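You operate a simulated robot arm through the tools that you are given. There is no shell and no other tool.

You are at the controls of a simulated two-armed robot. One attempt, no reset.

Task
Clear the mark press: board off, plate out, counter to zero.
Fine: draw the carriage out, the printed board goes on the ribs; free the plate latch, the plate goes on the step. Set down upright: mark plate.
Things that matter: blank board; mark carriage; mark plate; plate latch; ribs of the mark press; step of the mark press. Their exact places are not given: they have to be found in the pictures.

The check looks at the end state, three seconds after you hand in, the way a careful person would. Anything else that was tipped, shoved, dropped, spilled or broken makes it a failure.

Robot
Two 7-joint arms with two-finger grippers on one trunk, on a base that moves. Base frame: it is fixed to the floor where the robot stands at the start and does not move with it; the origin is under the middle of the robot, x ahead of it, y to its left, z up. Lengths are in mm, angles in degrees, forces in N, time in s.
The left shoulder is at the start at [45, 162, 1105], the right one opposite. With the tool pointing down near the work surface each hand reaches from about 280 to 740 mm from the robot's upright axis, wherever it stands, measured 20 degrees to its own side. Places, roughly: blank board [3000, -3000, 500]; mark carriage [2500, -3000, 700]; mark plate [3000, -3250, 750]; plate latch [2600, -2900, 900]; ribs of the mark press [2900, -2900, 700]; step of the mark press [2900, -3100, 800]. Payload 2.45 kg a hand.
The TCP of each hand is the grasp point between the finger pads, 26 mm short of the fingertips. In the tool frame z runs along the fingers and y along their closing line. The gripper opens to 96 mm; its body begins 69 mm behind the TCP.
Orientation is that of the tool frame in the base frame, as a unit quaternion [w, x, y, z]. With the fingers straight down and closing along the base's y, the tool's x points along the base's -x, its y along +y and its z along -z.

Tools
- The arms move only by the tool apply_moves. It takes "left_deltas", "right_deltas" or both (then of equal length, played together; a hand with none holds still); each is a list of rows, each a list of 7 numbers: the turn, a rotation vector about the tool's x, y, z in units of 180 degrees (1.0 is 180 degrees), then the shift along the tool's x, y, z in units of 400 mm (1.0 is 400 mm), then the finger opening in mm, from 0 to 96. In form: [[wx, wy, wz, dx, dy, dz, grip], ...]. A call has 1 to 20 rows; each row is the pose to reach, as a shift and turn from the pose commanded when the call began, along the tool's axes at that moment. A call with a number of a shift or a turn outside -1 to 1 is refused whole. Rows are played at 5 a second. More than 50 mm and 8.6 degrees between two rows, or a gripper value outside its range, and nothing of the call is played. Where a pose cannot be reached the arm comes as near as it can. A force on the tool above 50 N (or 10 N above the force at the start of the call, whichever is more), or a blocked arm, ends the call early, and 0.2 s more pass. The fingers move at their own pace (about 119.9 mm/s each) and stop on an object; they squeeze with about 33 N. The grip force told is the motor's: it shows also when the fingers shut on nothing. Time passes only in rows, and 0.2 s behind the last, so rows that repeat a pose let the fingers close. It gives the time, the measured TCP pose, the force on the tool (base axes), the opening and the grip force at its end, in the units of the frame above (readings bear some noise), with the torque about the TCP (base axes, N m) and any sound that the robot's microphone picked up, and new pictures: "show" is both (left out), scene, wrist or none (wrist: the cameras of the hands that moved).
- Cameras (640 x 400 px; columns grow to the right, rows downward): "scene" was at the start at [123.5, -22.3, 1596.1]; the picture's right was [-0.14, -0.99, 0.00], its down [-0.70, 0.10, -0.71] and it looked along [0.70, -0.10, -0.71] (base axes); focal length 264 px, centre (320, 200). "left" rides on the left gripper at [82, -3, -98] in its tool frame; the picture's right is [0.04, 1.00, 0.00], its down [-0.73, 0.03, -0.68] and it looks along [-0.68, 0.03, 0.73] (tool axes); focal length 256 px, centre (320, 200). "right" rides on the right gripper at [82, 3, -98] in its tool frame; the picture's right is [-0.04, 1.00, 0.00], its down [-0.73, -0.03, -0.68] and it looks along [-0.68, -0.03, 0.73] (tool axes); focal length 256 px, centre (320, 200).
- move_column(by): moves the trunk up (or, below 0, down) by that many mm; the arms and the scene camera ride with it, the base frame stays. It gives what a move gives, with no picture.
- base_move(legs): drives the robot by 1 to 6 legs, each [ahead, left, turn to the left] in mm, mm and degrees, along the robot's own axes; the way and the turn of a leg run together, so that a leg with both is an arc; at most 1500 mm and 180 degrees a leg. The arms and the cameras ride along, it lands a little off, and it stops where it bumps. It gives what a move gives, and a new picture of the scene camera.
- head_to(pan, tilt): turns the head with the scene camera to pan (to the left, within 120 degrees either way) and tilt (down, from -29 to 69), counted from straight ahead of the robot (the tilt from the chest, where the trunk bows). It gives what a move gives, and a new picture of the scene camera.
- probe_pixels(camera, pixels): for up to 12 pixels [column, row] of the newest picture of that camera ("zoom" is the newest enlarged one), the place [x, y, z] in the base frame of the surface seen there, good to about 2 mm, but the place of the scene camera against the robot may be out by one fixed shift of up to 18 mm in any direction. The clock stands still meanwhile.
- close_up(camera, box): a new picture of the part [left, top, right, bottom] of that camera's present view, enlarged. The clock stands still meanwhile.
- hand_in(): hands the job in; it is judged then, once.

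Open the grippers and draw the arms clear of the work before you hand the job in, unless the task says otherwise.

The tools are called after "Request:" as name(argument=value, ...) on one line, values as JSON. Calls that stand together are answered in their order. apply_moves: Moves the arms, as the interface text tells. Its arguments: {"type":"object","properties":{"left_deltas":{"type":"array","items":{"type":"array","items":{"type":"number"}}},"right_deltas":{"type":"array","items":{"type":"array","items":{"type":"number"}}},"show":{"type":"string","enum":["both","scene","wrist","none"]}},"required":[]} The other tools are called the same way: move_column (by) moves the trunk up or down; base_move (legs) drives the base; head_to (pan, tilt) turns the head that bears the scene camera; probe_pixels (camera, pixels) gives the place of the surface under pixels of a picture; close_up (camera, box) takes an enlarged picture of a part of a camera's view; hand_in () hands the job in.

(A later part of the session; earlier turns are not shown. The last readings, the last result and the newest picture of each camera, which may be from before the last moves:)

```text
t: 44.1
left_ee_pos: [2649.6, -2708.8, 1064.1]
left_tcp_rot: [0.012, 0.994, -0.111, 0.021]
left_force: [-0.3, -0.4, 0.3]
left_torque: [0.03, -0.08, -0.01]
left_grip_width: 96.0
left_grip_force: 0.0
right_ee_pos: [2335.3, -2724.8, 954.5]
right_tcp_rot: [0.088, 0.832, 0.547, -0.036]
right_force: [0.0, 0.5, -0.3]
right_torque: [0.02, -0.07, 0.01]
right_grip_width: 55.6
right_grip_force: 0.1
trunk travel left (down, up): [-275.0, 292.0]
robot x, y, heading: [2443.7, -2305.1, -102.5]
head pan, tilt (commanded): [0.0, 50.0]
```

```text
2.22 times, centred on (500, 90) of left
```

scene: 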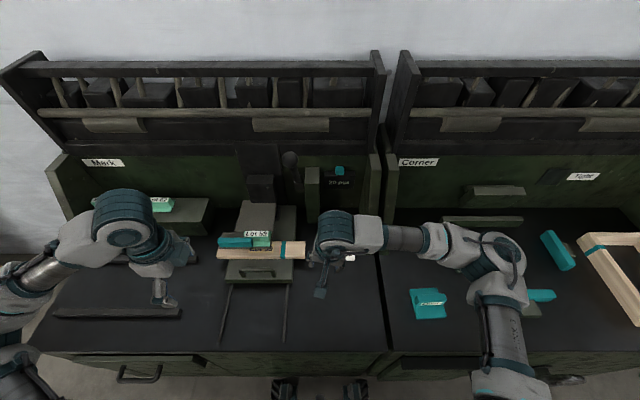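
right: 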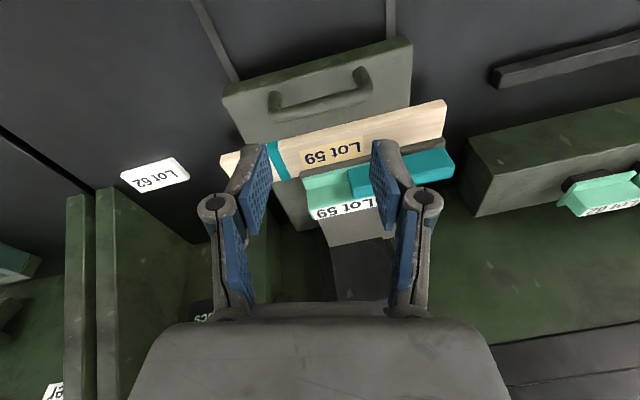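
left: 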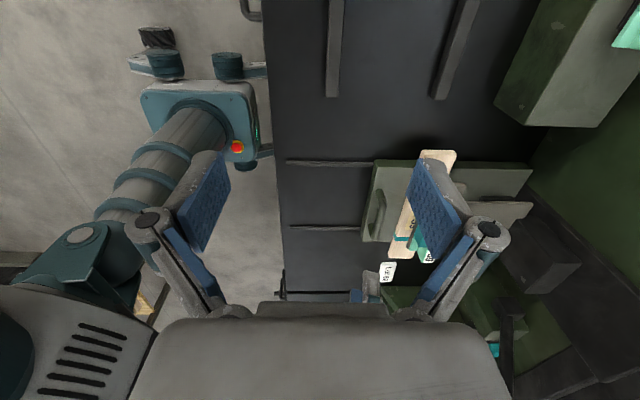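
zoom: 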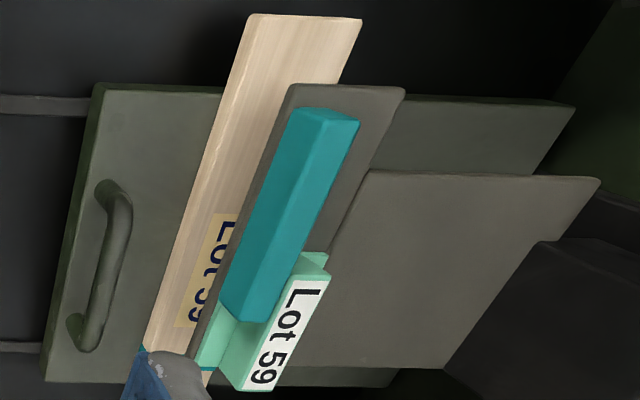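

The handle bar centre is near [2540,-2820,798]. I bring the left hand above it (z≈880) with the tilt corrected and leaning 12° so the palm stays clear of the latch, fingers at 46 mm.

Request:
apply_moves(left_deltas=[[-0.009, -0.002, 0, -0.0325, 0.046, 0.065, 46], [-0.017, -0.004, 0, -0.065, 0.092, 0.13, 46], [-0.026, -0.006, 0, -0.0975, 0.138, 0.195, 46], [-0.035, -0.008, 0, -0.13, 0.184, 0.26, 46], [-0.044, -0.01, 0, -0.1625, 0.23, 0.326, 46], [-0.052, -0.012, 0, -0.195, 0.277, 0.39, 46], [-0.0606, -0.0141, 0, -0.2275, 0.323, 0.457, 46], [-0.0606, -0.0141, 0, -0.2275, 0.323, 0.457, 46]])

```text
t: 45.9
left_ee_pos: [2536.8, -2816.0, 881.7]
left_tcp_rot: [0.106, 0.988, -0.114, -0.011]
left_force: [1.0, 0.2, -0.5]
left_torque: [-0.01, -0.04, -0.01]
left_grip_width: 45.7
left_grip_force: 0.0
right_ee_pos: [2334.3, -2721.3, 954.6]
right_tcp_rot: [0.092, 0.831, 0.547, -0.036]
right_force: [-1.0, 0.4, -0.5]
right_torque: [0.0, 0.0, 0.03]
right_grip_width: 55.9
right_grip_force: 0.0
trunk travel left (down, up): [-275.0, 292.0]
robot x, y, heading: [2444.2, -2301.4, -102.8]
head pan, tilt (commanded): [0.0, 50.0]
```

scene: 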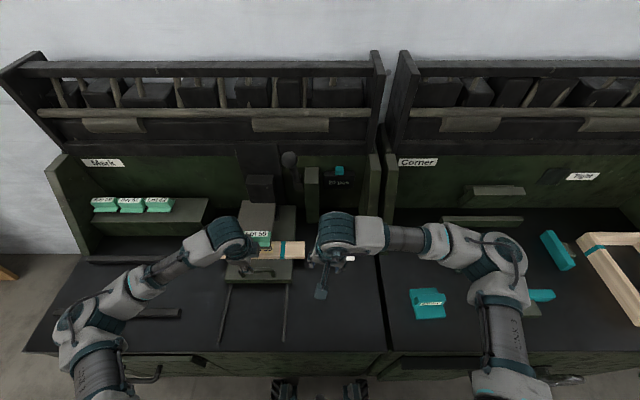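
left: 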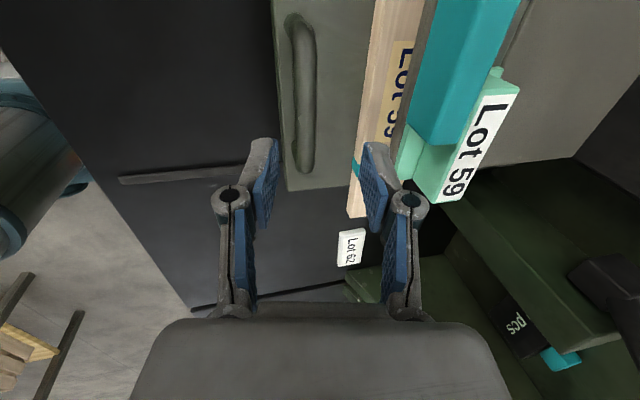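

The handle shows at (303,90) in the left view. I probe it once more before descending.

Request:
probe_pixels(camera="left", pixels=[[304, 60], [304, 90], [304, 116], [312, 90], [297, 90], [363, 60], [375, 60], [400, 130], [440, 190], [430, 90]])

```text
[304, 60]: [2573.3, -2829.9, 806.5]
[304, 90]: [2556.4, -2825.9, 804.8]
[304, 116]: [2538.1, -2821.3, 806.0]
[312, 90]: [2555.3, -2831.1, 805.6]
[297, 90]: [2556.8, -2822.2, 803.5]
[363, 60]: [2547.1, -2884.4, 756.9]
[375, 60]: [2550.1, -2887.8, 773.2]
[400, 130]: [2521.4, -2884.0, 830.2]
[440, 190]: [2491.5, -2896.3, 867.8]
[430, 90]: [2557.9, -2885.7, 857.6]
```

Aligned: bar centre [2540,-2821,798] with 60 mm free behind it. I descend to z≈802 and close on the bar.

Request:
apply_moves(left_deltas=[[0, 0, 0, 0.003, -0.01, 0.066, 46], [0, 0, 0, 0.006, -0.021, 0.132, 46], [0, 0, 0, 0.0095, -0.032, 0.198, 46], [0, 0, 0, 0.0095, -0.032, 0.198, 46], [0, 0, 0, 0.0095, -0.032, 0.198, 30], [0, 0, 0, 0.0095, -0.032, 0.198, 8], [0, 0, 0, 0.0095, -0.032, 0.198, 0], [0, 0, 0, 0.0095, -0.032, 0.198, 0]])

```text
t: 47.7
left_ee_pos: [2542.6, -2824.6, 801.0]
left_tcp_rot: [0.107, 0.988, -0.114, -0.013]
left_force: [-5.1, -2.5, 3.0]
left_torque: [0.19, 0.99, 0.4]
left_grip_width: 14.7
left_grip_force: 41.1
right_ee_pos: [2336.2, -2721.9, 955.1]
right_tcp_rot: [0.09, 0.831, 0.547, -0.037]
right_force: [0.6, 0.0, -0.5]
right_torque: [0.0, -0.01, -0.02]
right_grip_width: 56.1
right_grip_force: 0.0
trunk travel left (down, up): [-275.0, 292.0]
robot x, y, heading: [2443.8, -2303.3, -102.8]
head pan, tilt (commanded): [0.0, 50.0]
```

scene: 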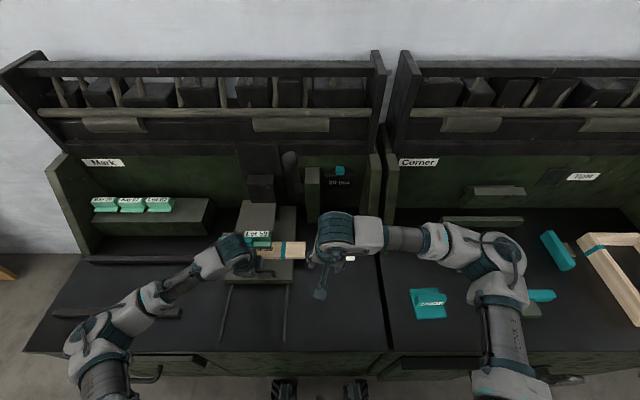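
left: 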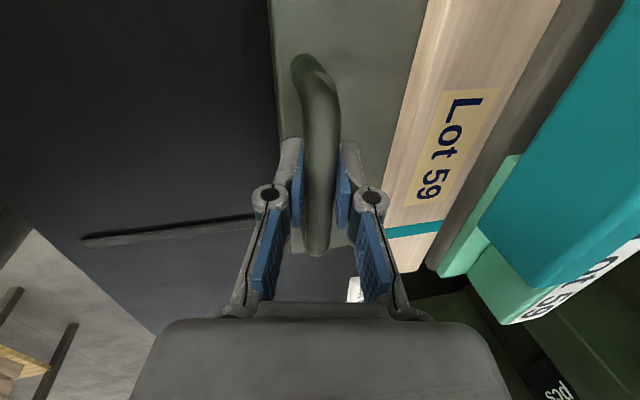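

The bar is held (14.7 mm). I draw the carriage out 60 mm along the rails and watch the force.

Request:
apply_moves(left_deltas=[[0, 0, 0, -0.0004, -0.0245, -0.0053, 0], [0, 0, 0, -0.0008, -0.049, -0.0106, 0], [0, 0, 0, -0.0012, -0.0735, -0.0159, 0], [0, 0, 0, -0.0016, -0.098, -0.0212, 0], [0, 0, 0, -0.002, -0.1225, -0.0265, 0], [0, 0, 0, -0.0024, -0.147, -0.0318, 0]])

```text
t: 49.1
left_ee_pos: [2556.3, -2764.4, 800.7]
left_tcp_rot: [0.105, 0.988, -0.113, -0.011]
left_force: [-0.1, -0.2, 5.5]
left_torque: [0.0, 0.06, 0.47]
left_grip_width: 14.8
left_grip_force: 41.0
right_ee_pos: [2337.6, -2721.9, 955.5]
right_tcp_rot: [0.09, 0.831, 0.547, -0.037]
right_force: [-0.7, 0.4, -0.7]
right_torque: [-0.05, -0.01, -0.02]
right_grip_width: 56.1
right_grip_force: 0.1
trunk travel left (down, up): [-275.0, 292.0]
robot x, y, heading: [2446.9, -2299.8, -102.5]
head pan, tilt (commanded): [0.0, 50.0]
```

scene: 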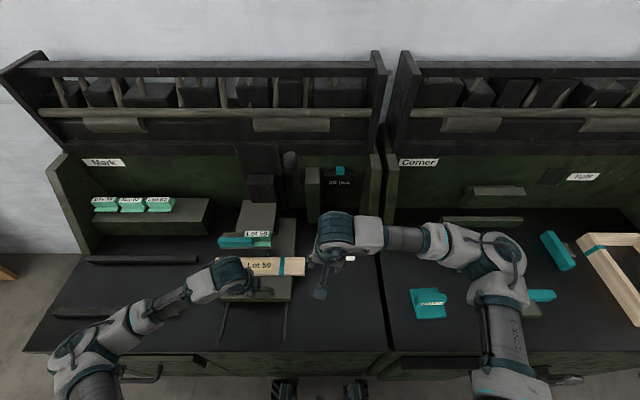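
left: 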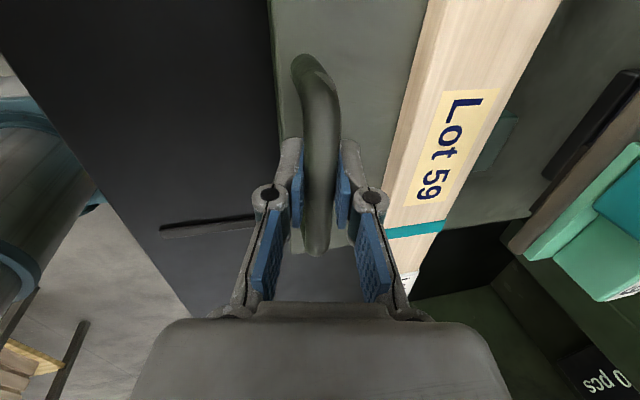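

The carriage came 60 mm with hardly any force, board riding along. I draw it another 100 mm.

Request:
apply_moves(left_deltas=[[0, 0, 0, -0.0004, -0.0245, -0.0053, 0], [0, 0, 0, -0.0008, -0.049, -0.0106, 0], [0, 0, 0, -0.0012, -0.0735, -0.0159, 0], [0, 0, 0, -0.0016, -0.098, -0.0212, 0], [0, 0, 0, -0.002, -0.1225, -0.0265, 0], [0, 0, 0, -0.0024, -0.147, -0.0318, 0], [0, 0, 0, -0.0028, -0.1715, -0.0371, 0], [0, 0, 0, -0.0032, -0.196, -0.0424, 0], [0, 0, 0, -0.0036, -0.2205, -0.0477, 0], [0, 0, 0, -0.004, -0.245, -0.053, 0]])

```text
t: 51.3
left_ee_pos: [2577.8, -2668.5, 801.5]
left_tcp_rot: [0.105, 0.988, -0.113, -0.012]
left_force: [-5.2, -3.0, -1.2]
left_torque: [-0.03, 0.49, 0.46]
left_grip_width: 14.6
left_grip_force: 40.6
right_ee_pos: [2336.8, -2723.6, 953.7]
right_tcp_rot: [0.089, 0.832, 0.547, -0.036]
right_force: [0.8, 0.5, -0.2]
right_torque: [0.0, -0.03, 0.03]
right_grip_width: 56.0
right_grip_force: 0.0
trunk travel left (down, up): [-275.0, 292.0]
robot x, y, heading: [2446.5, -2304.1, -102.8]
head pan, tilt (commanded): [0.0, 50.0]
```

scene: 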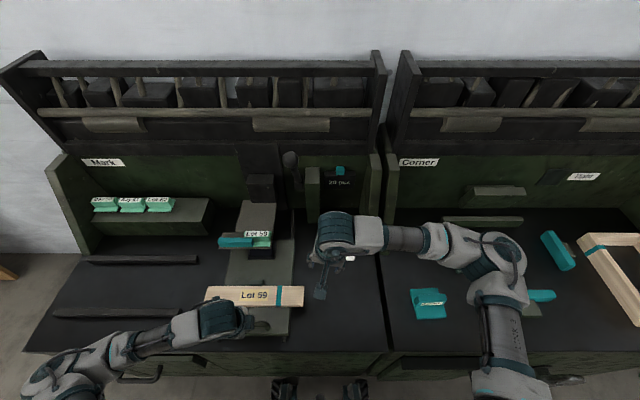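
left: 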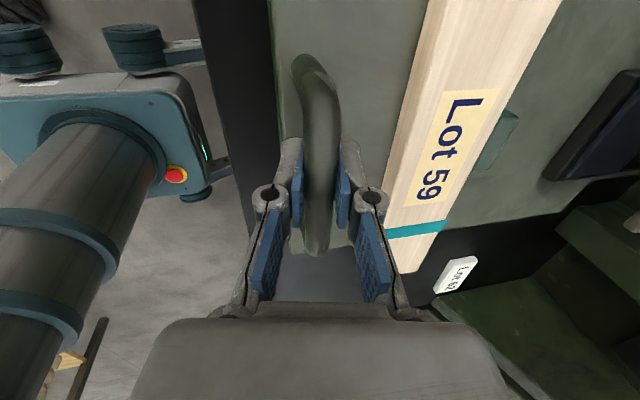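

160 mm out, no resistance yet and the board is fully clear of the head. I pull a bit further, gently, to find the stop.

Request:
apply_moves(left_deltas=[[0, 0, 0, -0.0003, -0.0122, -0.0027, 0], [0, 0, 0, -0.0005, -0.0245, -0.0053, 0], [0, 0, 0, -0.0008, -0.0367, -0.008, 0], [0, 0, 0, -0.001, -0.049, -0.0106, 0], [0, 0, 0, -0.001, -0.049, -0.0106, 0]])

```text
t: 52.5
left_ee_pos: [2577.8, -2669.0, 797.3]
left_tcp_rot: [0.111, 0.988, -0.111, -0.013]
left_force: [4.3, -30.1, 35.9]
left_torque: [-0.07, -0.01, 0.36]
left_grip_width: 14.4
left_grip_force: 40.7
left hand out of reach, approached as far as the arm can: row 1, 2, 3, 4, 5
right_ee_pos: [2337.6, -2724.0, 954.5]
right_tcp_rot: [0.089, 0.832, 0.547, -0.036]
right_force: [-0.2, 0.6, 0.0]
right_torque: [-0.02, -0.01, -0.01]
right_grip_width: 55.9
right_grip_force: 0.0
trunk travel left (down, up): [-275.0, 292.0]
robot x, y, heading: [2445.4, -2297.8, -102.8]
head pan, tilt (commanded): [0.0, 50.0]
```

scene: 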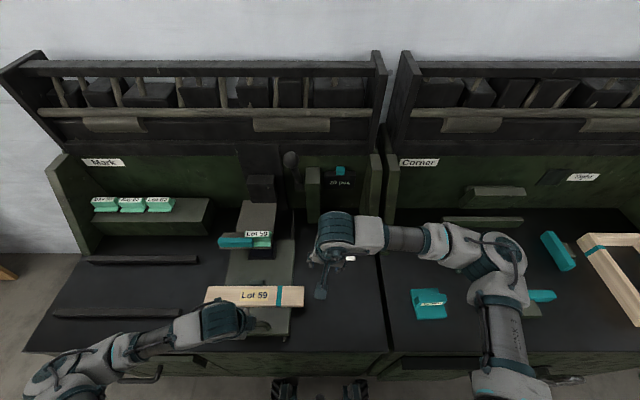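
left: 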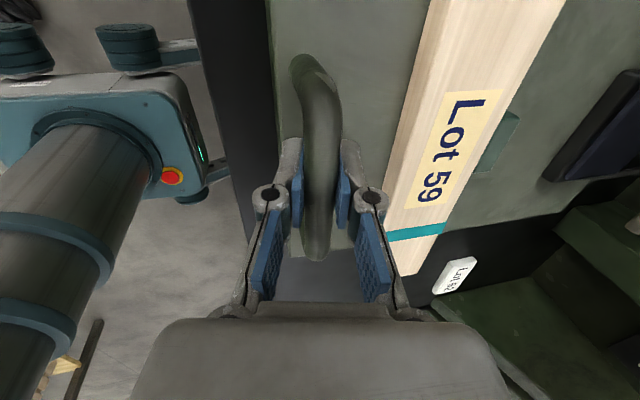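

Force rose to about 30 N along y with no motion, so the carriage seems at its stop (and the arm at its reach). I ease back slightly to relieve the load.

Request:
apply_moves(left_deltas=[[0, 0, 0, 0.0005, 0.012, 0.001, 0], [0, 0, 0, 0.0008, 0.025, 0.002, 0]], show="none")

```text
t: 53.1
left_ee_pos: [2575.6, -2670.8, 796.0]
left_tcp_rot: [0.104, 0.988, -0.114, -0.011]
left_force: [16.1, 1.8, 22.9]
left_torque: [0.06, 0.16, 0.53]
left_grip_width: 14.6
left_grip_force: 40.5
right_ee_pos: [2339.9, -2720.3, 955.4]
right_tcp_rot: [0.089, 0.831, 0.547, -0.039]
right_force: [-0.1, 0.1, 0.3]
right_torque: [0.01, 0.05, 0.01]
right_grip_width: 56.0
right_grip_force: 0.0
trunk travel left (down, up): [-275.0, 292.0]
robot x, y, heading: [2444.9, -2302.3, -102.6]
head pan, tilt (commanded): [0.0, 50.0]
```

I raise the hand 5 mm to take off the downward load.

Request:
apply_moves(left_deltas=[[0, 0, 0, 0.003, 0.0013, -0.006, 0], [0, 0, 0, 0.005, 0.0027, -0.0122, 0], [0, 0, 0, 0.005, 0.0027, -0.0122, 0]], show="none")

```text
t: 53.9
left_ee_pos: [2575.0, -2674.7, 798.4]
left_tcp_rot: [0.103, 0.988, -0.114, -0.013]
left_force: [-5.4, 5.9, -35.6]
left_torque: [0.04, 0.3, 0.91]
left_grip_width: 15.3
left_grip_force: 41.2
right_ee_pos: [2336.7, -2724.5, 952.3]
right_tcp_rot: [0.09, 0.831, 0.548, -0.036]
right_force: [-0.1, -0.1, 0.6]
right_torque: [0.03, 0.02, 0.0]
right_grip_width: 56.1
right_grip_force: 0.1
trunk travel left (down, up): [-275.0, 292.0]
robot x, y, heading: [2444.7, -2302.4, -102.5]
head pan, tilt (commanded): [0.0, 50.0]
```

Now it pulls up 35 N; I lower 3 mm to neutral, then pull back 8 mm to confirm the stop.

Request:
apply_moves(left_deltas=[[0, 0, 0, 0, -0.0015, 0.0073, 0], [0, 0, 0, 0, -0.01, 0.0058, 0], [0, 0, 0, 0, -0.02, 0.0035, 0], [0, 0, 0, 0, -0.02, 0.0035, 0]], show="none")

```text
t: 54.9
left_ee_pos: [2576.3, -2668.9, 798.3]
left_tcp_rot: [0.108, 0.988, -0.112, -0.014]
left_force: [-6.7, -4.4, -1.0]
left_torque: [0.26, 1.19, 0.25]
left_grip_width: 14.2
left_grip_force: 40.6
right_ee_pos: [2337.5, -2722.5, 955.6]
right_tcp_rot: [0.089, 0.831, 0.548, -0.038]
right_force: [-0.1, -0.5, 0.2]
right_torque: [-0.01, 0.01, -0.03]
right_grip_width: 56.0
right_grip_force: 0.0
trunk travel left (down, up): [-275.0, 292.0]
robot x, y, heading: [2444.1, -2304.5, -102.5]
head pan, tilt (commanded): [0.0, 50.0]
```

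Neutral at 160 mm out. One more small pull to tell stop from reach.

Request:
apply_moves(left_deltas=[[0, 0, 0, 0, -0.0122, -0.0027, 0], [0, 0, 0, 0, -0.0245, -0.0053, 0], [0, 0, 0, 0, -0.0245, -0.0053, 0]], show="none")

```text
t: 55.7
left_ee_pos: [2576.7, -2668.5, 797.9]
left_tcp_rot: [0.111, 0.987, -0.111, -0.012]
left_force: [-4.4, -25.9, 37.7]
left_torque: [-0.08, -0.01, 0.48]
left_grip_width: 14.4
left_grip_force: 41.5
left hand out of reach, approached as far as the arm can: row 1, 2, 3
right_ee_pos: [2336.4, -2721.3, 954.0]
right_tcp_rot: [0.09, 0.831, 0.547, -0.037]
right_force: [0.1, -0.3, -0.1]
right_torque: [-0.02, 0.0, 0.02]
right_grip_width: 56.1
right_grip_force: 0.1
trunk travel left (down, up): [-275.0, 292.0]
robot x, y, heading: [2443.7, -2303.1, -102.6]
head pan, tilt (commanded): [0.0, 50.0]
```

26 N with no movement: the carriage is at its stop. I relieve the load, then open the fingers to 46 mm and rise.

Request:
apply_moves(left_deltas=[[0, 0, 0, 0, 0.012, -0.003, 0], [0, 0, 0, 0, 0.018, -0.004, 0], [0, 0, 0, 0, 0.018, -0.004, 20], [0, 0, 0, 0, 0.018, -0.004, 46], [0, 0, 0, 0, 0.018, -0.004, 46]], show="wrist")

```text
t: 56.9
left_ee_pos: [2574.9, -2671.3, 798.2]
left_tcp_rot: [0.106, 0.988, -0.113, -0.013]
left_force: [-0.3, -0.2, -0.2]
left_torque: [-0.01, 0.01, 0.0]
left_grip_width: 45.6
left_grip_force: 0.1
right_ee_pos: [2337.3, -2722.8, 954.3]
right_tcp_rot: [0.09, 0.831, 0.547, -0.037]
right_force: [-1.0, -0.5, -0.5]
right_torque: [0.03, 0.04, -0.03]
right_grip_width: 56.1
right_grip_force: 0.0
trunk travel left (down, up): [-275.0, 292.0]
robot x, y, heading: [2446.9, -2303.2, -102.4]
head pan, tilt (commanded): [0.0, 50.0]
```

left: 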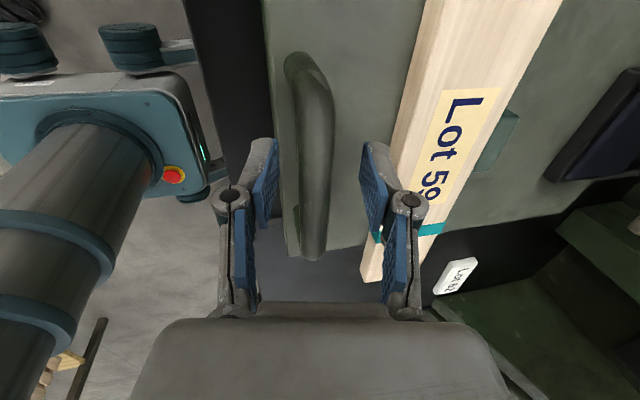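

Released. I rise 110 mm and bring the hand upright again to look at the board.

Request:
apply_moves(left_deltas=[[0, 0, 0, 0, 0.0117, -0.054, 46], [0, 0, 0, 0, 0.0233, -0.108, 46], [0, 0, 0, 0, 0.035, -0.161, 46], [0, 0, 0, 0, 0.0467, -0.215, 70], [0, 0, 0, 0, 0.0583, -0.269, 90], [0.033, 0, 0, 0, 0.0583, -0.269, 90], [0.067, 0, 0, 0, 0.0583, -0.269, 90], [0.067, 0, 0, 0, 0.0583, -0.269, 90]])

```text
t: 58.7
left_ee_pos: [2575.6, -2671.1, 909.1]
left_tcp_rot: [0.002, 0.994, -0.113, -0.001]
left_force: [-0.3, 0.5, 1.0]
left_torque: [-0.01, 0.0, 0.0]
left_grip_width: 89.9
left_grip_force: 0.1
left hand out of reach, approached as far as the arm can: row 2, 3, 4, 5
right_ee_pos: [2338.1, -2722.7, 955.4]
right_tcp_rot: [0.089, 0.831, 0.548, -0.037]
right_force: [-0.1, -0.1, 0.4]
right_torque: [-0.02, 0.02, -0.02]
right_grip_width: 56.2
right_grip_force: 0.0
trunk travel left (down, up): [-275.0, 292.0]
robot x, y, heading: [2441.5, -2303.0, -102.6]
head pan, tilt (commanded): [0.0, 50.0]
```

scene: 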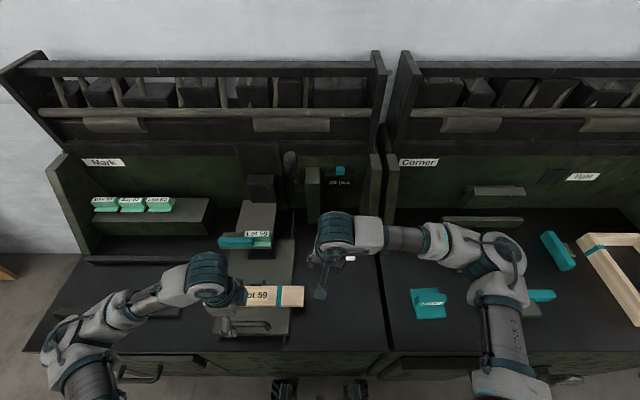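
left: 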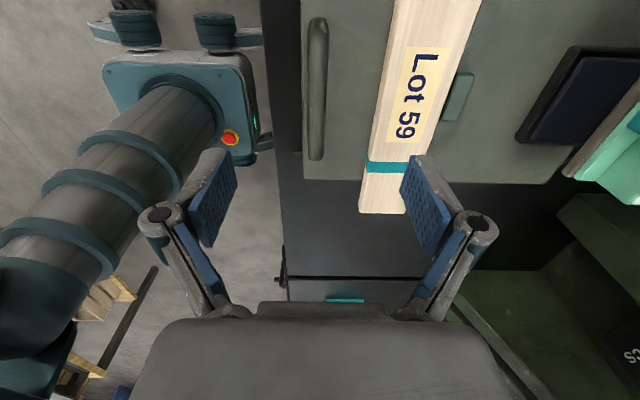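

The hand is upright at [2576,-2671,909]. I probe the board's edges and the fence block at (458,98).

Request:
probe_pixels(camera="left", pixels=[[402, 10], [475, 10], [362, 208], [403, 208], [372, 160], [388, 80], [440, 100], [440, 60], [450, 95], [465, 85], [445, 120], [420, 100]])

Request:
close_up(camera="scene", box=[190, 220, 350, 340])

```text
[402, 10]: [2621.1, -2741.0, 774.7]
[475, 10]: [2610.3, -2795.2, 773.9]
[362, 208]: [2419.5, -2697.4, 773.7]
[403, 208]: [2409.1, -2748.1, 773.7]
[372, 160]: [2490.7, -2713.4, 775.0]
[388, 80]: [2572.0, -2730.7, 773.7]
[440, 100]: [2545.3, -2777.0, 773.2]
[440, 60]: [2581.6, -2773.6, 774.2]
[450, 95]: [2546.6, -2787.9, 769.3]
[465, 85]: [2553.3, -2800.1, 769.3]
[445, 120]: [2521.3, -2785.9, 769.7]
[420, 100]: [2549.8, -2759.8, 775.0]
```

```text
3.33 times, centred on (270, 280) of scene
```

zoom: 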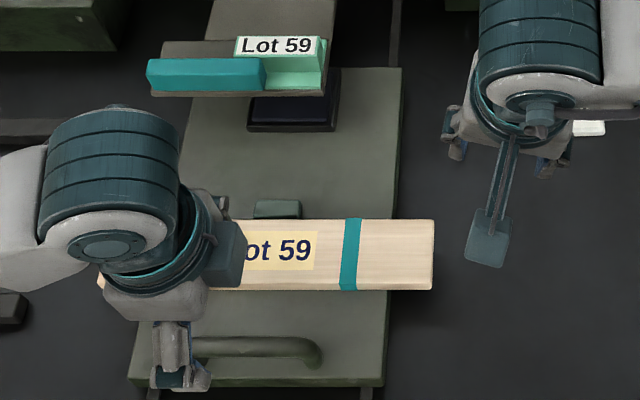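

Board: 287 x 56 mm, top z 774, fence block behind its middle (z 769, ±18 mm). I'll grip it 45 mm left of centre at [2593,-2764]; first go above that at z≈880 with 82 mm opening.

Request:
apply_moves(left_deltas=[[0, 0, 0, 0.0312, 0.0723, 0.0244, 82], [0, 0, 0, 0.0625, 0.1447, 0.0489, 82], [0, 0, 0, 0.0937, 0.217, 0.0733, 82], [0, 0, 0, 0.0937, 0.217, 0.0733, 82]])

```text
t: 59.7
left_ee_pos: [2591.8, -2763.5, 879.0]
left_tcp_rot: [0.002, 0.993, -0.114, 0.0]
left_force: [1.1, 0.0, -0.6]
left_torque: [0.01, 0.0, 0.05]
left_grip_width: 82.0
left_grip_force: 0.0
right_ee_pos: [2337.9, -2721.3, 955.3]
right_tcp_rot: [0.09, 0.831, 0.548, -0.037]
right_force: [0.0, 0.4, 0.3]
right_torque: [-0.02, 0.01, 0.01]
right_grip_width: 56.0
right_grip_force: 0.1
trunk travel left (down, up): [-275.0, 292.0]
robot x, y, heading: [2445.1, -2300.0, -102.6]
head pan, tilt (commanded): [0.0, 50.0]
```

scene: 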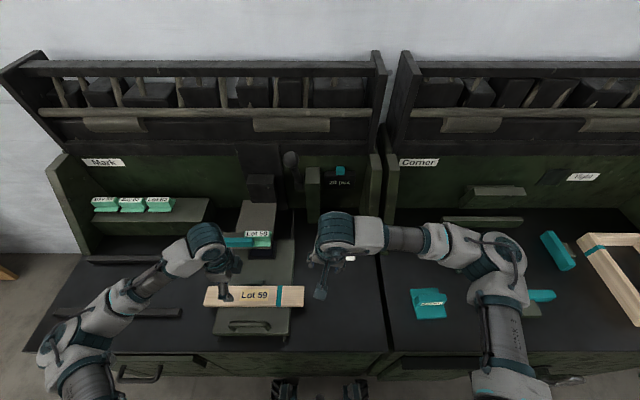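
left: 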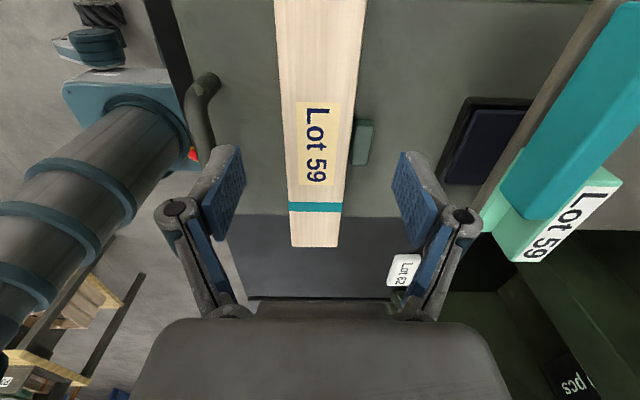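

Well centred over the board (edges at 278 and 365). I descend to z≈785 and close.

Request:
apply_moves(left_deltas=[[0, 0, 0, 0, 0, 0.08, 82], [0, 0, 0, 0, 0, 0.16, 82], [0, 0, 0, 0, 0, 0.21, 82], [0, 0, 0, 0, 0, 0.235, 82], [0, 0, 0, 0, 0, 0.235, 82], [0, 0, 0, 0, 0, 0.235, 65], [0, 0, 0, 0, 0, 0.235, 50], [0, 0, 0, 0, 0, 0.235, 40], [0, 0, 0, 0, 0, 0.235, 40]])

```text
t: 61.7
left_ee_pos: [2591.4, -2764.5, 786.2]
left_tcp_rot: [0.002, 0.994, -0.113, 0.0]
left_force: [0.3, 0.1, -0.1]
left_torque: [0.0, -0.03, 0.04]
left_grip_width: 59.5
left_grip_force: 33.0
right_ee_pos: [2338.1, -2721.3, 954.4]
right_tcp_rot: [0.089, 0.832, 0.547, -0.037]
right_force: [-0.2, 0.6, 0.7]
right_torque: [0.01, 0.0, 0.02]
right_grip_width: 56.1
right_grip_force: 0.1
trunk travel left (down, up): [-275.0, 292.0]
robot x, y, heading: [2447.7, -2301.6, -102.7]
head pan, tilt (commanded): [0.0, 50.0]
```

scene: 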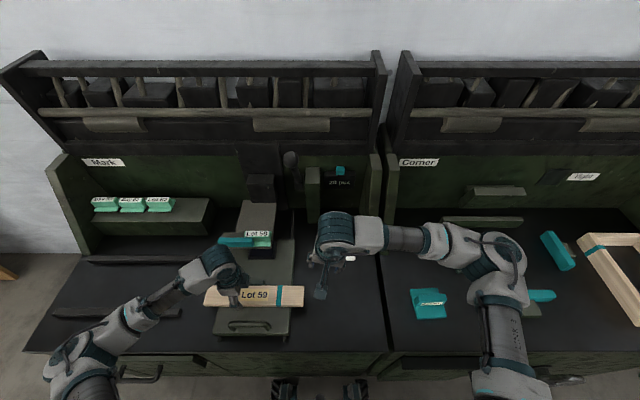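
left: 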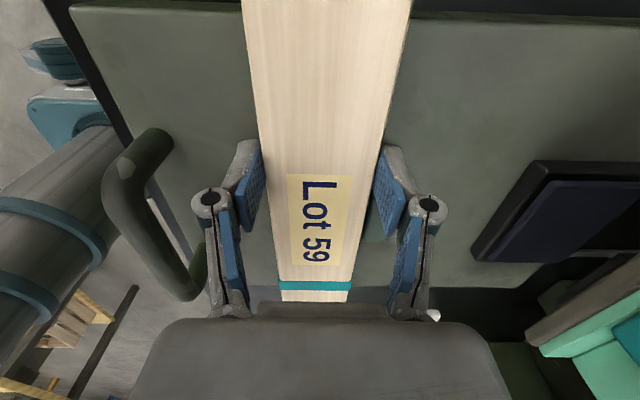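

The board is held at 59.5 mm. I lift it to z≈950.

Request:
apply_moves(left_deltas=[[0, 0, 0, 0, 0, -0.03, 40], [0, 0, 0, 0, 0, -0.07, 40], [0, 0, 0, 0, 0, -0.12, 40], [0, 0, 0, 0, 0, -0.18, 40], [0, 0, 0, 0, 0, -0.25, 40], [0, 0, 0, 0, 0, -0.32, 40], [0, 0, 0, 0, 0, -0.38, 40], [0, 0, 0, 0, 0, -0.42, 40], [0, 0, 0, 0, 0, -0.42, 40]])

```text
t: 63.7
left_ee_pos: [2592.2, -2764.2, 952.4]
left_tcp_rot: [0.002, 0.994, -0.113, 0.0]
left_force: [0.3, -0.6, -1.0]
left_torque: [-0.02, -0.07, -0.02]
left_grip_width: 59.3
left_grip_force: 32.5
right_ee_pos: [2337.8, -2722.0, 955.6]
right_tcp_rot: [0.089, 0.831, 0.547, -0.036]
right_force: [0.7, 0.6, 0.7]
right_torque: [-0.01, 0.0, -0.02]
right_grip_width: 56.1
right_grip_force: 0.0
trunk travel left (down, up): [-275.0, 292.0]
robot x, y, heading: [2443.3, -2303.7, -102.5]
head pan, tilt (commanded): [0.0, 50.0]
```

scene: 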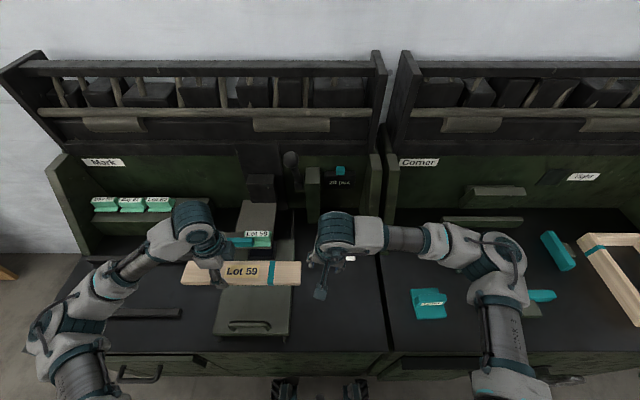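
left: 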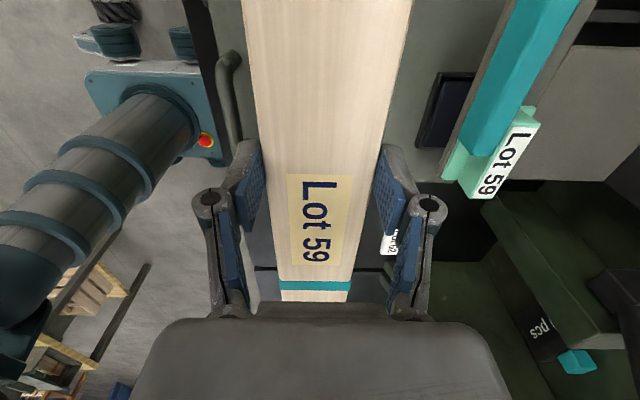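

The board is up and level. I probe the ribs in the scene view (front rib around (150,313), rear rib around (130,260)) to choose the setting place.

Request:
close_up(camera="scene", box=[20, 180, 240, 350])

Request:
probe_pixels(camera="scene", pixels=[[179, 313], [150, 313], [120, 313], [110, 259], [90, 259], [205, 212], [100, 215], [150, 215], [95, 205], [130, 205], [160, 205], [175, 205]])

```text
2.35 times, centred on (130, 265) of scene
```

zoom: 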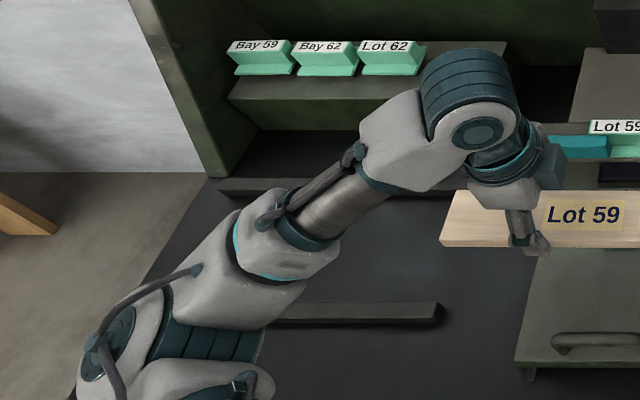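

```text
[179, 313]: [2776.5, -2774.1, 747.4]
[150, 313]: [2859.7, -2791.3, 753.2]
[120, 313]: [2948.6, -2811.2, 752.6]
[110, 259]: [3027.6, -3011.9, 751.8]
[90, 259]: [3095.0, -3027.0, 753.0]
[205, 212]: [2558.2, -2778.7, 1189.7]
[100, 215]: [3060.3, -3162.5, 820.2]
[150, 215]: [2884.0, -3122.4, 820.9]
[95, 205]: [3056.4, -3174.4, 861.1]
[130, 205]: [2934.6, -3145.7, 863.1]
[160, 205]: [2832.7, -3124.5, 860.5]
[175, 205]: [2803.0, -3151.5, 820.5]
```

I'll set the board across both ribs with centre near [2879,-2876], grip at [2889,-2832]. I drive the base 300 mm left with the board held high.

Request:
base_move(legs=[[0, 300, 0]])

```text
t: 65.8
left_ee_pos: [2869.4, -2825.6, 957.1]
left_tcp_rot: [0.003, 0.993, -0.114, 0.009]
left_force: [0.0, -0.6, -0.9]
left_torque: [-0.02, -0.07, -0.02]
left_grip_width: 59.6
left_grip_force: 33.1
right_ee_pos: [2615.8, -2783.7, 954.2]
right_tcp_rot: [0.097, 0.831, 0.547, -0.031]
right_force: [0.8, -0.6, -0.2]
right_torque: [0.03, 0.01, 0.03]
right_grip_width: 56.3
right_grip_force: 0.0
trunk travel left (down, up): [-275.0, 292.0]
robot x, y, heading: [2741.5, -2365.1, -102.6]
head pan, tilt (commanded): [0.0, 50.0]
```

scene: 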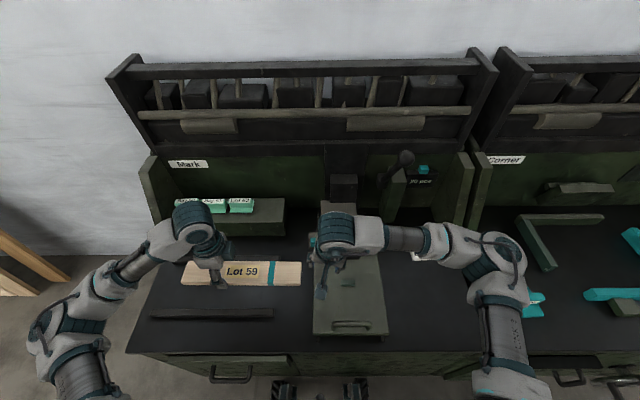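

I turn the board 90° (long axis now fore-and-aft) and move the right hand 60 mm aside at the same time.

Request:
apply_moves(left_deltas=[[0, 0, -0.0417, 0.004, 0, 0, 40], [0, 0, -0.0833, 0.009, 0, 0, 40], [0, 0, -0.125, 0.013, 0, 0, 40], [0, 0, -0.1667, 0.017, 0, 0, 40], [0, 0, -0.2083, 0.022, 0, 0, 40], [0, 0, -0.25, 0.026, 0, 0, 40], [0, 0, -0.2917, 0.03, 0, 0, 40], [0, 0, -0.3333, 0.035, 0, 0, 40], [0, 0, -0.375, 0.039, 0, 0, 40], [0, 0, -0.4167, 0.043, 0, 0, 40], [0, 0, -0.4583, 0.048, 0, 0, 40], [0, 0, -0.5, 0.052, 0.003, 0, 40], [0, 0, -0.5, 0.052, 0.003, 0, 40]], right_deltas=[[0, 0, 0, 0, -0.03, -0.01, 56], [0, 0, 0, 0, -0.06, -0.02, 56], [0, 0, 0, 0, -0.09, -0.03, 56], [0, 0, 0, 0, -0.12, -0.04, 56], [0, 0, 0, 0, -0.15, -0.05, 56], [0, 0, 0, 0, -0.15, -0.05, 56], [0, 0, 0, 0, -0.15, -0.05, 56], [0, 0, 0, 0, -0.15, -0.05, 56], [0, 0, 0, 0, -0.15, -0.05, 56], [0, 0, 0, 0, -0.15, -0.05, 56], [0, 0, 0, 0, -0.15, -0.05, 56], [0, 0, 0, 0, -0.15, -0.05, 56], [0, 0, 0, 0, -0.15, -0.05, 56]])

```text
t: 68.6
left_ee_pos: [2905.5, -2832.0, 954.8]
left_tcp_rot: [0.001, 0.782, 0.623, -0.003]
left_force: [0.7, -0.4, -2.0]
left_torque: [0.07, 0.03, -0.02]
left_grip_width: 59.3
left_grip_force: 33.3
right_ee_pos: [2577.0, -2759.6, 968.0]
right_tcp_rot: [0.09, 0.831, 0.547, -0.039]
right_force: [0.3, -0.5, -0.6]
right_torque: [0.01, -0.01, 0.0]
right_grip_width: 56.0
right_grip_force: 0.0
trunk travel left (down, up): [-275.0, 292.0]
robot x, y, heading: [2737.8, -2368.6, -102.5]
head pan, tilt (commanded): [0.0, 50.0]
```

scene: 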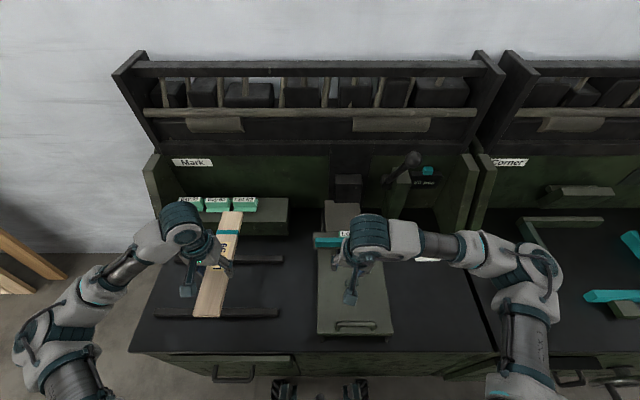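
right: 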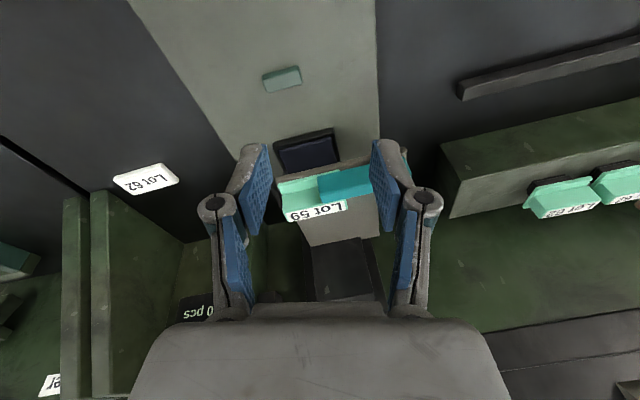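
left: 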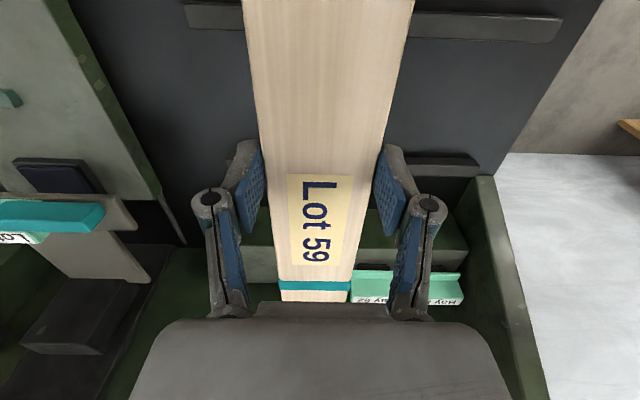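

The board now spans both ribs from above. I probe the ribs in the left view at (480,28), (200,15), (440,160) to confirm the landing.

Request:
probe_pixels(camera="left", pixels=[[480, 25], [440, 20], [205, 15], [230, 18], [440, 160], [460, 162], [330, 100], [275, 30], [385, 30], [295, 290], [345, 290], [320, 250]])

Request:
close_up(camera="scene", box=[120, 180, 320, 340])

```text
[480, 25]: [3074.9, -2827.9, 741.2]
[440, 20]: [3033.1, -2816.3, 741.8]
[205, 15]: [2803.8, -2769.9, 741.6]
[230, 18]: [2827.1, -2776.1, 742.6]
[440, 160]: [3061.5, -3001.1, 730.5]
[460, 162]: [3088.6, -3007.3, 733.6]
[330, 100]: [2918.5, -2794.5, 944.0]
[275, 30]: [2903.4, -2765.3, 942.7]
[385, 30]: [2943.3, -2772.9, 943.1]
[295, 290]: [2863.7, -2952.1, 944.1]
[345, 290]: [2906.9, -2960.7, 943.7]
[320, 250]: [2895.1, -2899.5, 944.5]
```

```text
2.50 times, centred on (220, 260) of scene
```

zoom: 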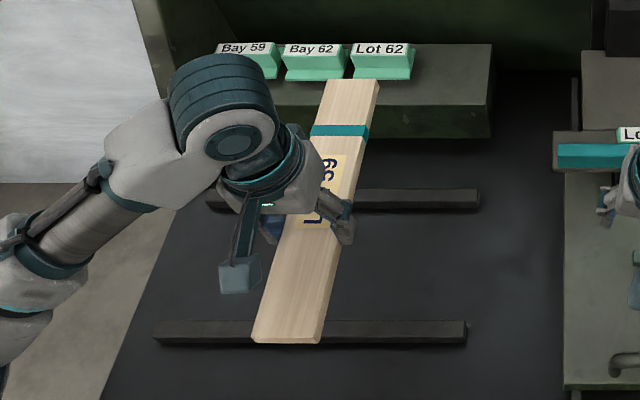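

Ribs confirmed (tops z≈742, x from ~2790 to ~3110); board bottom sits ~29 mm under the TCP. I lower straight down to just above the ribs.

Request:
apply_moves(left_deltas=[[0, 0, 0, 0, 0, 0.08, 40], [0, 0, 0, 0, 0, 0.17, 40], [0, 0, 0, 0, 0, 0.26, 40], [0, 0, 0, 0, 0, 0.34, 40], [0, 0, 0, 0, 0, 0.4, 40], [0, 0, 0, 0, 0, 0.435, 40], [0, 0, 0, 0, 0, 0.445, 40], [0, 0, 0, 0, 0, 0.445, 40]])

```text
t: 70.4
left_ee_pos: [2907.2, -2833.5, 776.7]
left_tcp_rot: [0.001, 0.782, 0.623, -0.003]
left_force: [-0.6, 0.2, -1.5]
left_torque: [0.06, 0.02, 0.0]
left_grip_width: 59.7
left_grip_force: 33.1
right_ee_pos: [2577.3, -2759.8, 968.9]
right_tcp_rot: [0.091, 0.831, 0.548, -0.038]
right_force: [0.5, 0.0, -0.2]
right_torque: [0.0, 0.04, 0.01]
right_grip_width: 56.1
right_grip_force: 0.1
trunk travel left (down, up): [-275.0, 292.0]
robot x, y, heading: [2736.5, -2370.4, -102.2]
head pan, tilt (commanded): [0.0, 50.0]
```

scene: 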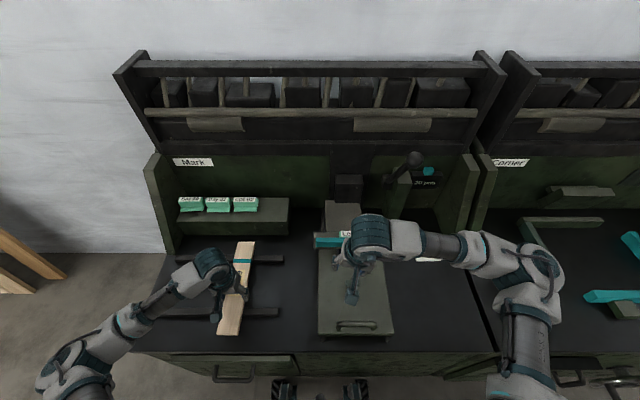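
left: 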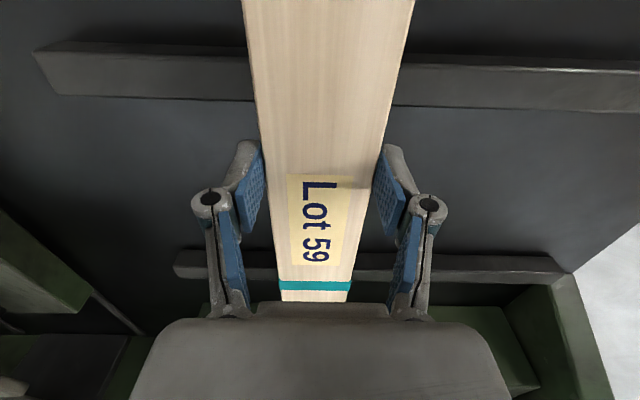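

About 5 mm to go. I lower in 1 mm rows, watching for contact.

Request:
apply_moves(left_deltas=[[0, 0, 0, 0, 0, 0.004, 40], [0, 0, 0, 0, 0, 0.007, 40], [0, 0, 0, 0, 0, 0.01, 40], [0, 0, 0, 0, 0, 0.0125, 40], [0, 0, 0, 0, 0, 0.0145, 40], [0, 0, 0, 0, 0, 0.0145, 40]], show="none")

```text
t: 71.8
left_ee_pos: [2905.7, -2832.8, 771.4]
left_tcp_rot: [0.003, 0.783, 0.622, -0.002]
left_force: [3.1, -1.6, 12.6]
left_torque: [0.68, -0.45, -0.17]
left_grip_width: 59.5
left_grip_force: 33.5
right_ee_pos: [2574.9, -2757.5, 969.2]
right_tcp_rot: [0.092, 0.831, 0.547, -0.039]
right_force: [-0.7, 0.3, -0.1]
right_torque: [0.01, 0.02, 0.01]
right_grip_width: 56.2
right_grip_force: 0.1
trunk travel left (down, up): [-275.0, 292.0]
robot x, y, heading: [2741.2, -2368.3, -102.5]
head pan, tilt (commanded): [0.0, 50.0]
```

Contact at z≈771 (12.6 N up): the board rests on the ribs. I ease the load a hair, open gently and rise.

Request:
apply_moves(left_deltas=[[0, 0, 0, 0, 0, -0.0015, 40], [0, 0, 0, 0, 0, -0.0015, 62], [0, 0, 0, 0, 0, -0.0015, 72], [0, 0, 0, 0, 0, -0.0015, 84], [0, 0, 0, 0, 0, -0.0015, 84], [0, 0, 0, 0, 0, -0.06, 84], [0, 0, 0, 0, 0, -0.15, 84], [0, 0, 0, 0, 0, -0.25, 84], [0, 0, 0, 0, 0, -0.35, 84], [0, 0, 0, 0, 0, -0.45, 84], [0, 0, 0, 0, 0, -0.45, 84]])

```text
t: 74.2
left_ee_pos: [2907.1, -2829.7, 952.2]
left_tcp_rot: [0.002, 0.783, 0.622, -0.003]
left_force: [-0.6, 0.4, -0.2]
left_torque: [0.03, -0.02, 0.0]
left_grip_width: 83.8
left_grip_force: 0.0
right_ee_pos: [2576.4, -2759.9, 967.8]
right_tcp_rot: [0.09, 0.83, 0.549, -0.038]
right_force: [-0.4, -0.8, -0.4]
right_torque: [-0.02, 0.0, -0.02]
right_grip_width: 56.1
right_grip_force: 0.1
trunk travel left (down, up): [-275.0, 292.0]
robot x, y, heading: [2738.6, -2365.3, -102.5]
head pan, tilt (commanded): [0.0, 50.0]
```

scene: 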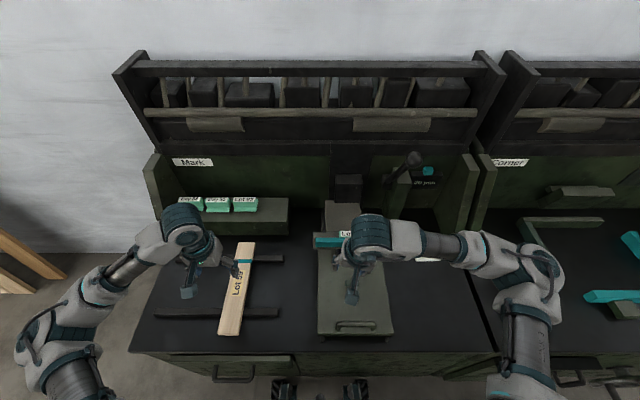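
left: 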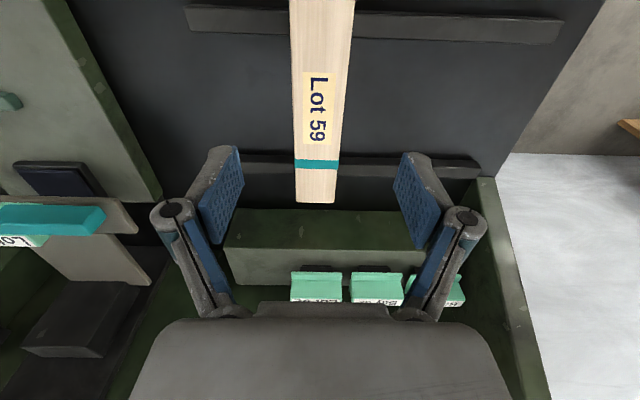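

The board lies across both ribs. Now the latch: I enlarge the right wrist view around (325,190).

Request:
close_up(camera="right", box=[250, 120, 410, 240])

Request:
close_up(camera="left", box=[0, 140, 160, 260])

Request:
close_up(camera="scene", box=[290, 190, 370, 260])

```text
3.33 times, centred on (330, 180) of right
```

zoom: 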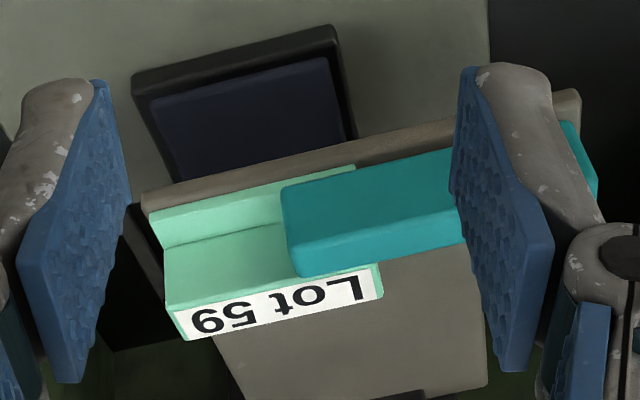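

```text
3.33 times, centred on (80, 200) of left
```

zoom: 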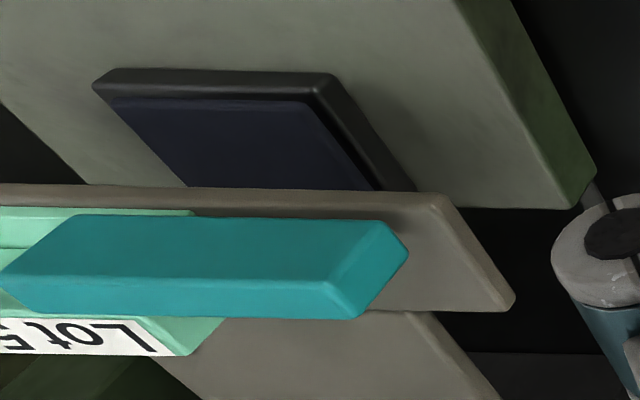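

```text
5.71 times, centred on (330, 225) of scene
```

zoom: 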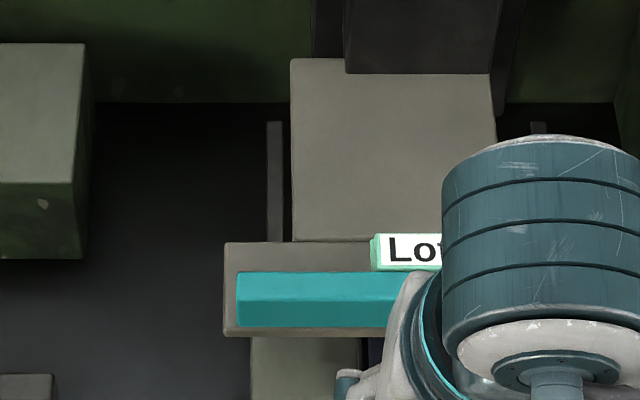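

I take the right close-up again and probe plate, latch and tray edges in it.

Request:
close_up(camera="right", box=[250, 120, 410, 240])

Request:
probe_pixels(camera="zoom", pixels=[[172, 305], [378, 285], [170, 255], [285, 225], [155, 225], [280, 205], [290, 195], [300, 260], [440, 165], [440, 200], [440, 235], [430, 150]])

Request:
probe_pixels(camera="zoom", pixels=[[186, 332], [376, 300], [270, 310], [148, 200], [350, 165], [575, 100], [355, 230], [310, 240], [590, 190], [570, 130], [330, 340], [250, 180]])

```text
3.33 times, centred on (330, 180) of right
```

zoom: 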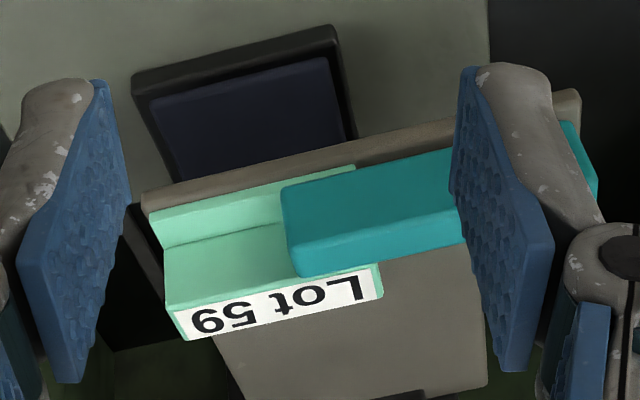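

```text
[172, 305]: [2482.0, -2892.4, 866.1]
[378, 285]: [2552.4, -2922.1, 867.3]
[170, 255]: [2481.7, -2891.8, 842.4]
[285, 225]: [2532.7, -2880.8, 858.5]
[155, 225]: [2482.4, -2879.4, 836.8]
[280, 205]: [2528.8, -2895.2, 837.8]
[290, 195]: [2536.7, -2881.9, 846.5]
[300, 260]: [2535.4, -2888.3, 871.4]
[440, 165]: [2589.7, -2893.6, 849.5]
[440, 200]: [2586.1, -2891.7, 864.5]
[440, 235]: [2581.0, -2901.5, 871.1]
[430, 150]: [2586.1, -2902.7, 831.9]
```

```text
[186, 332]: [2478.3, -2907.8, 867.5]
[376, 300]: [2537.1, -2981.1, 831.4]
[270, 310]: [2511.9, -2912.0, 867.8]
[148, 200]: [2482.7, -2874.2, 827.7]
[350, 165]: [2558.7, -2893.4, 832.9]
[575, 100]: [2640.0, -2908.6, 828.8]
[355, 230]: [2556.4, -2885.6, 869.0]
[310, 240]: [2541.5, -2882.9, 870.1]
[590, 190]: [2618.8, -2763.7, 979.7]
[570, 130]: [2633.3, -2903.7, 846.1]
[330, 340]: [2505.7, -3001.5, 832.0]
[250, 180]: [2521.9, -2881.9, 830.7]
```

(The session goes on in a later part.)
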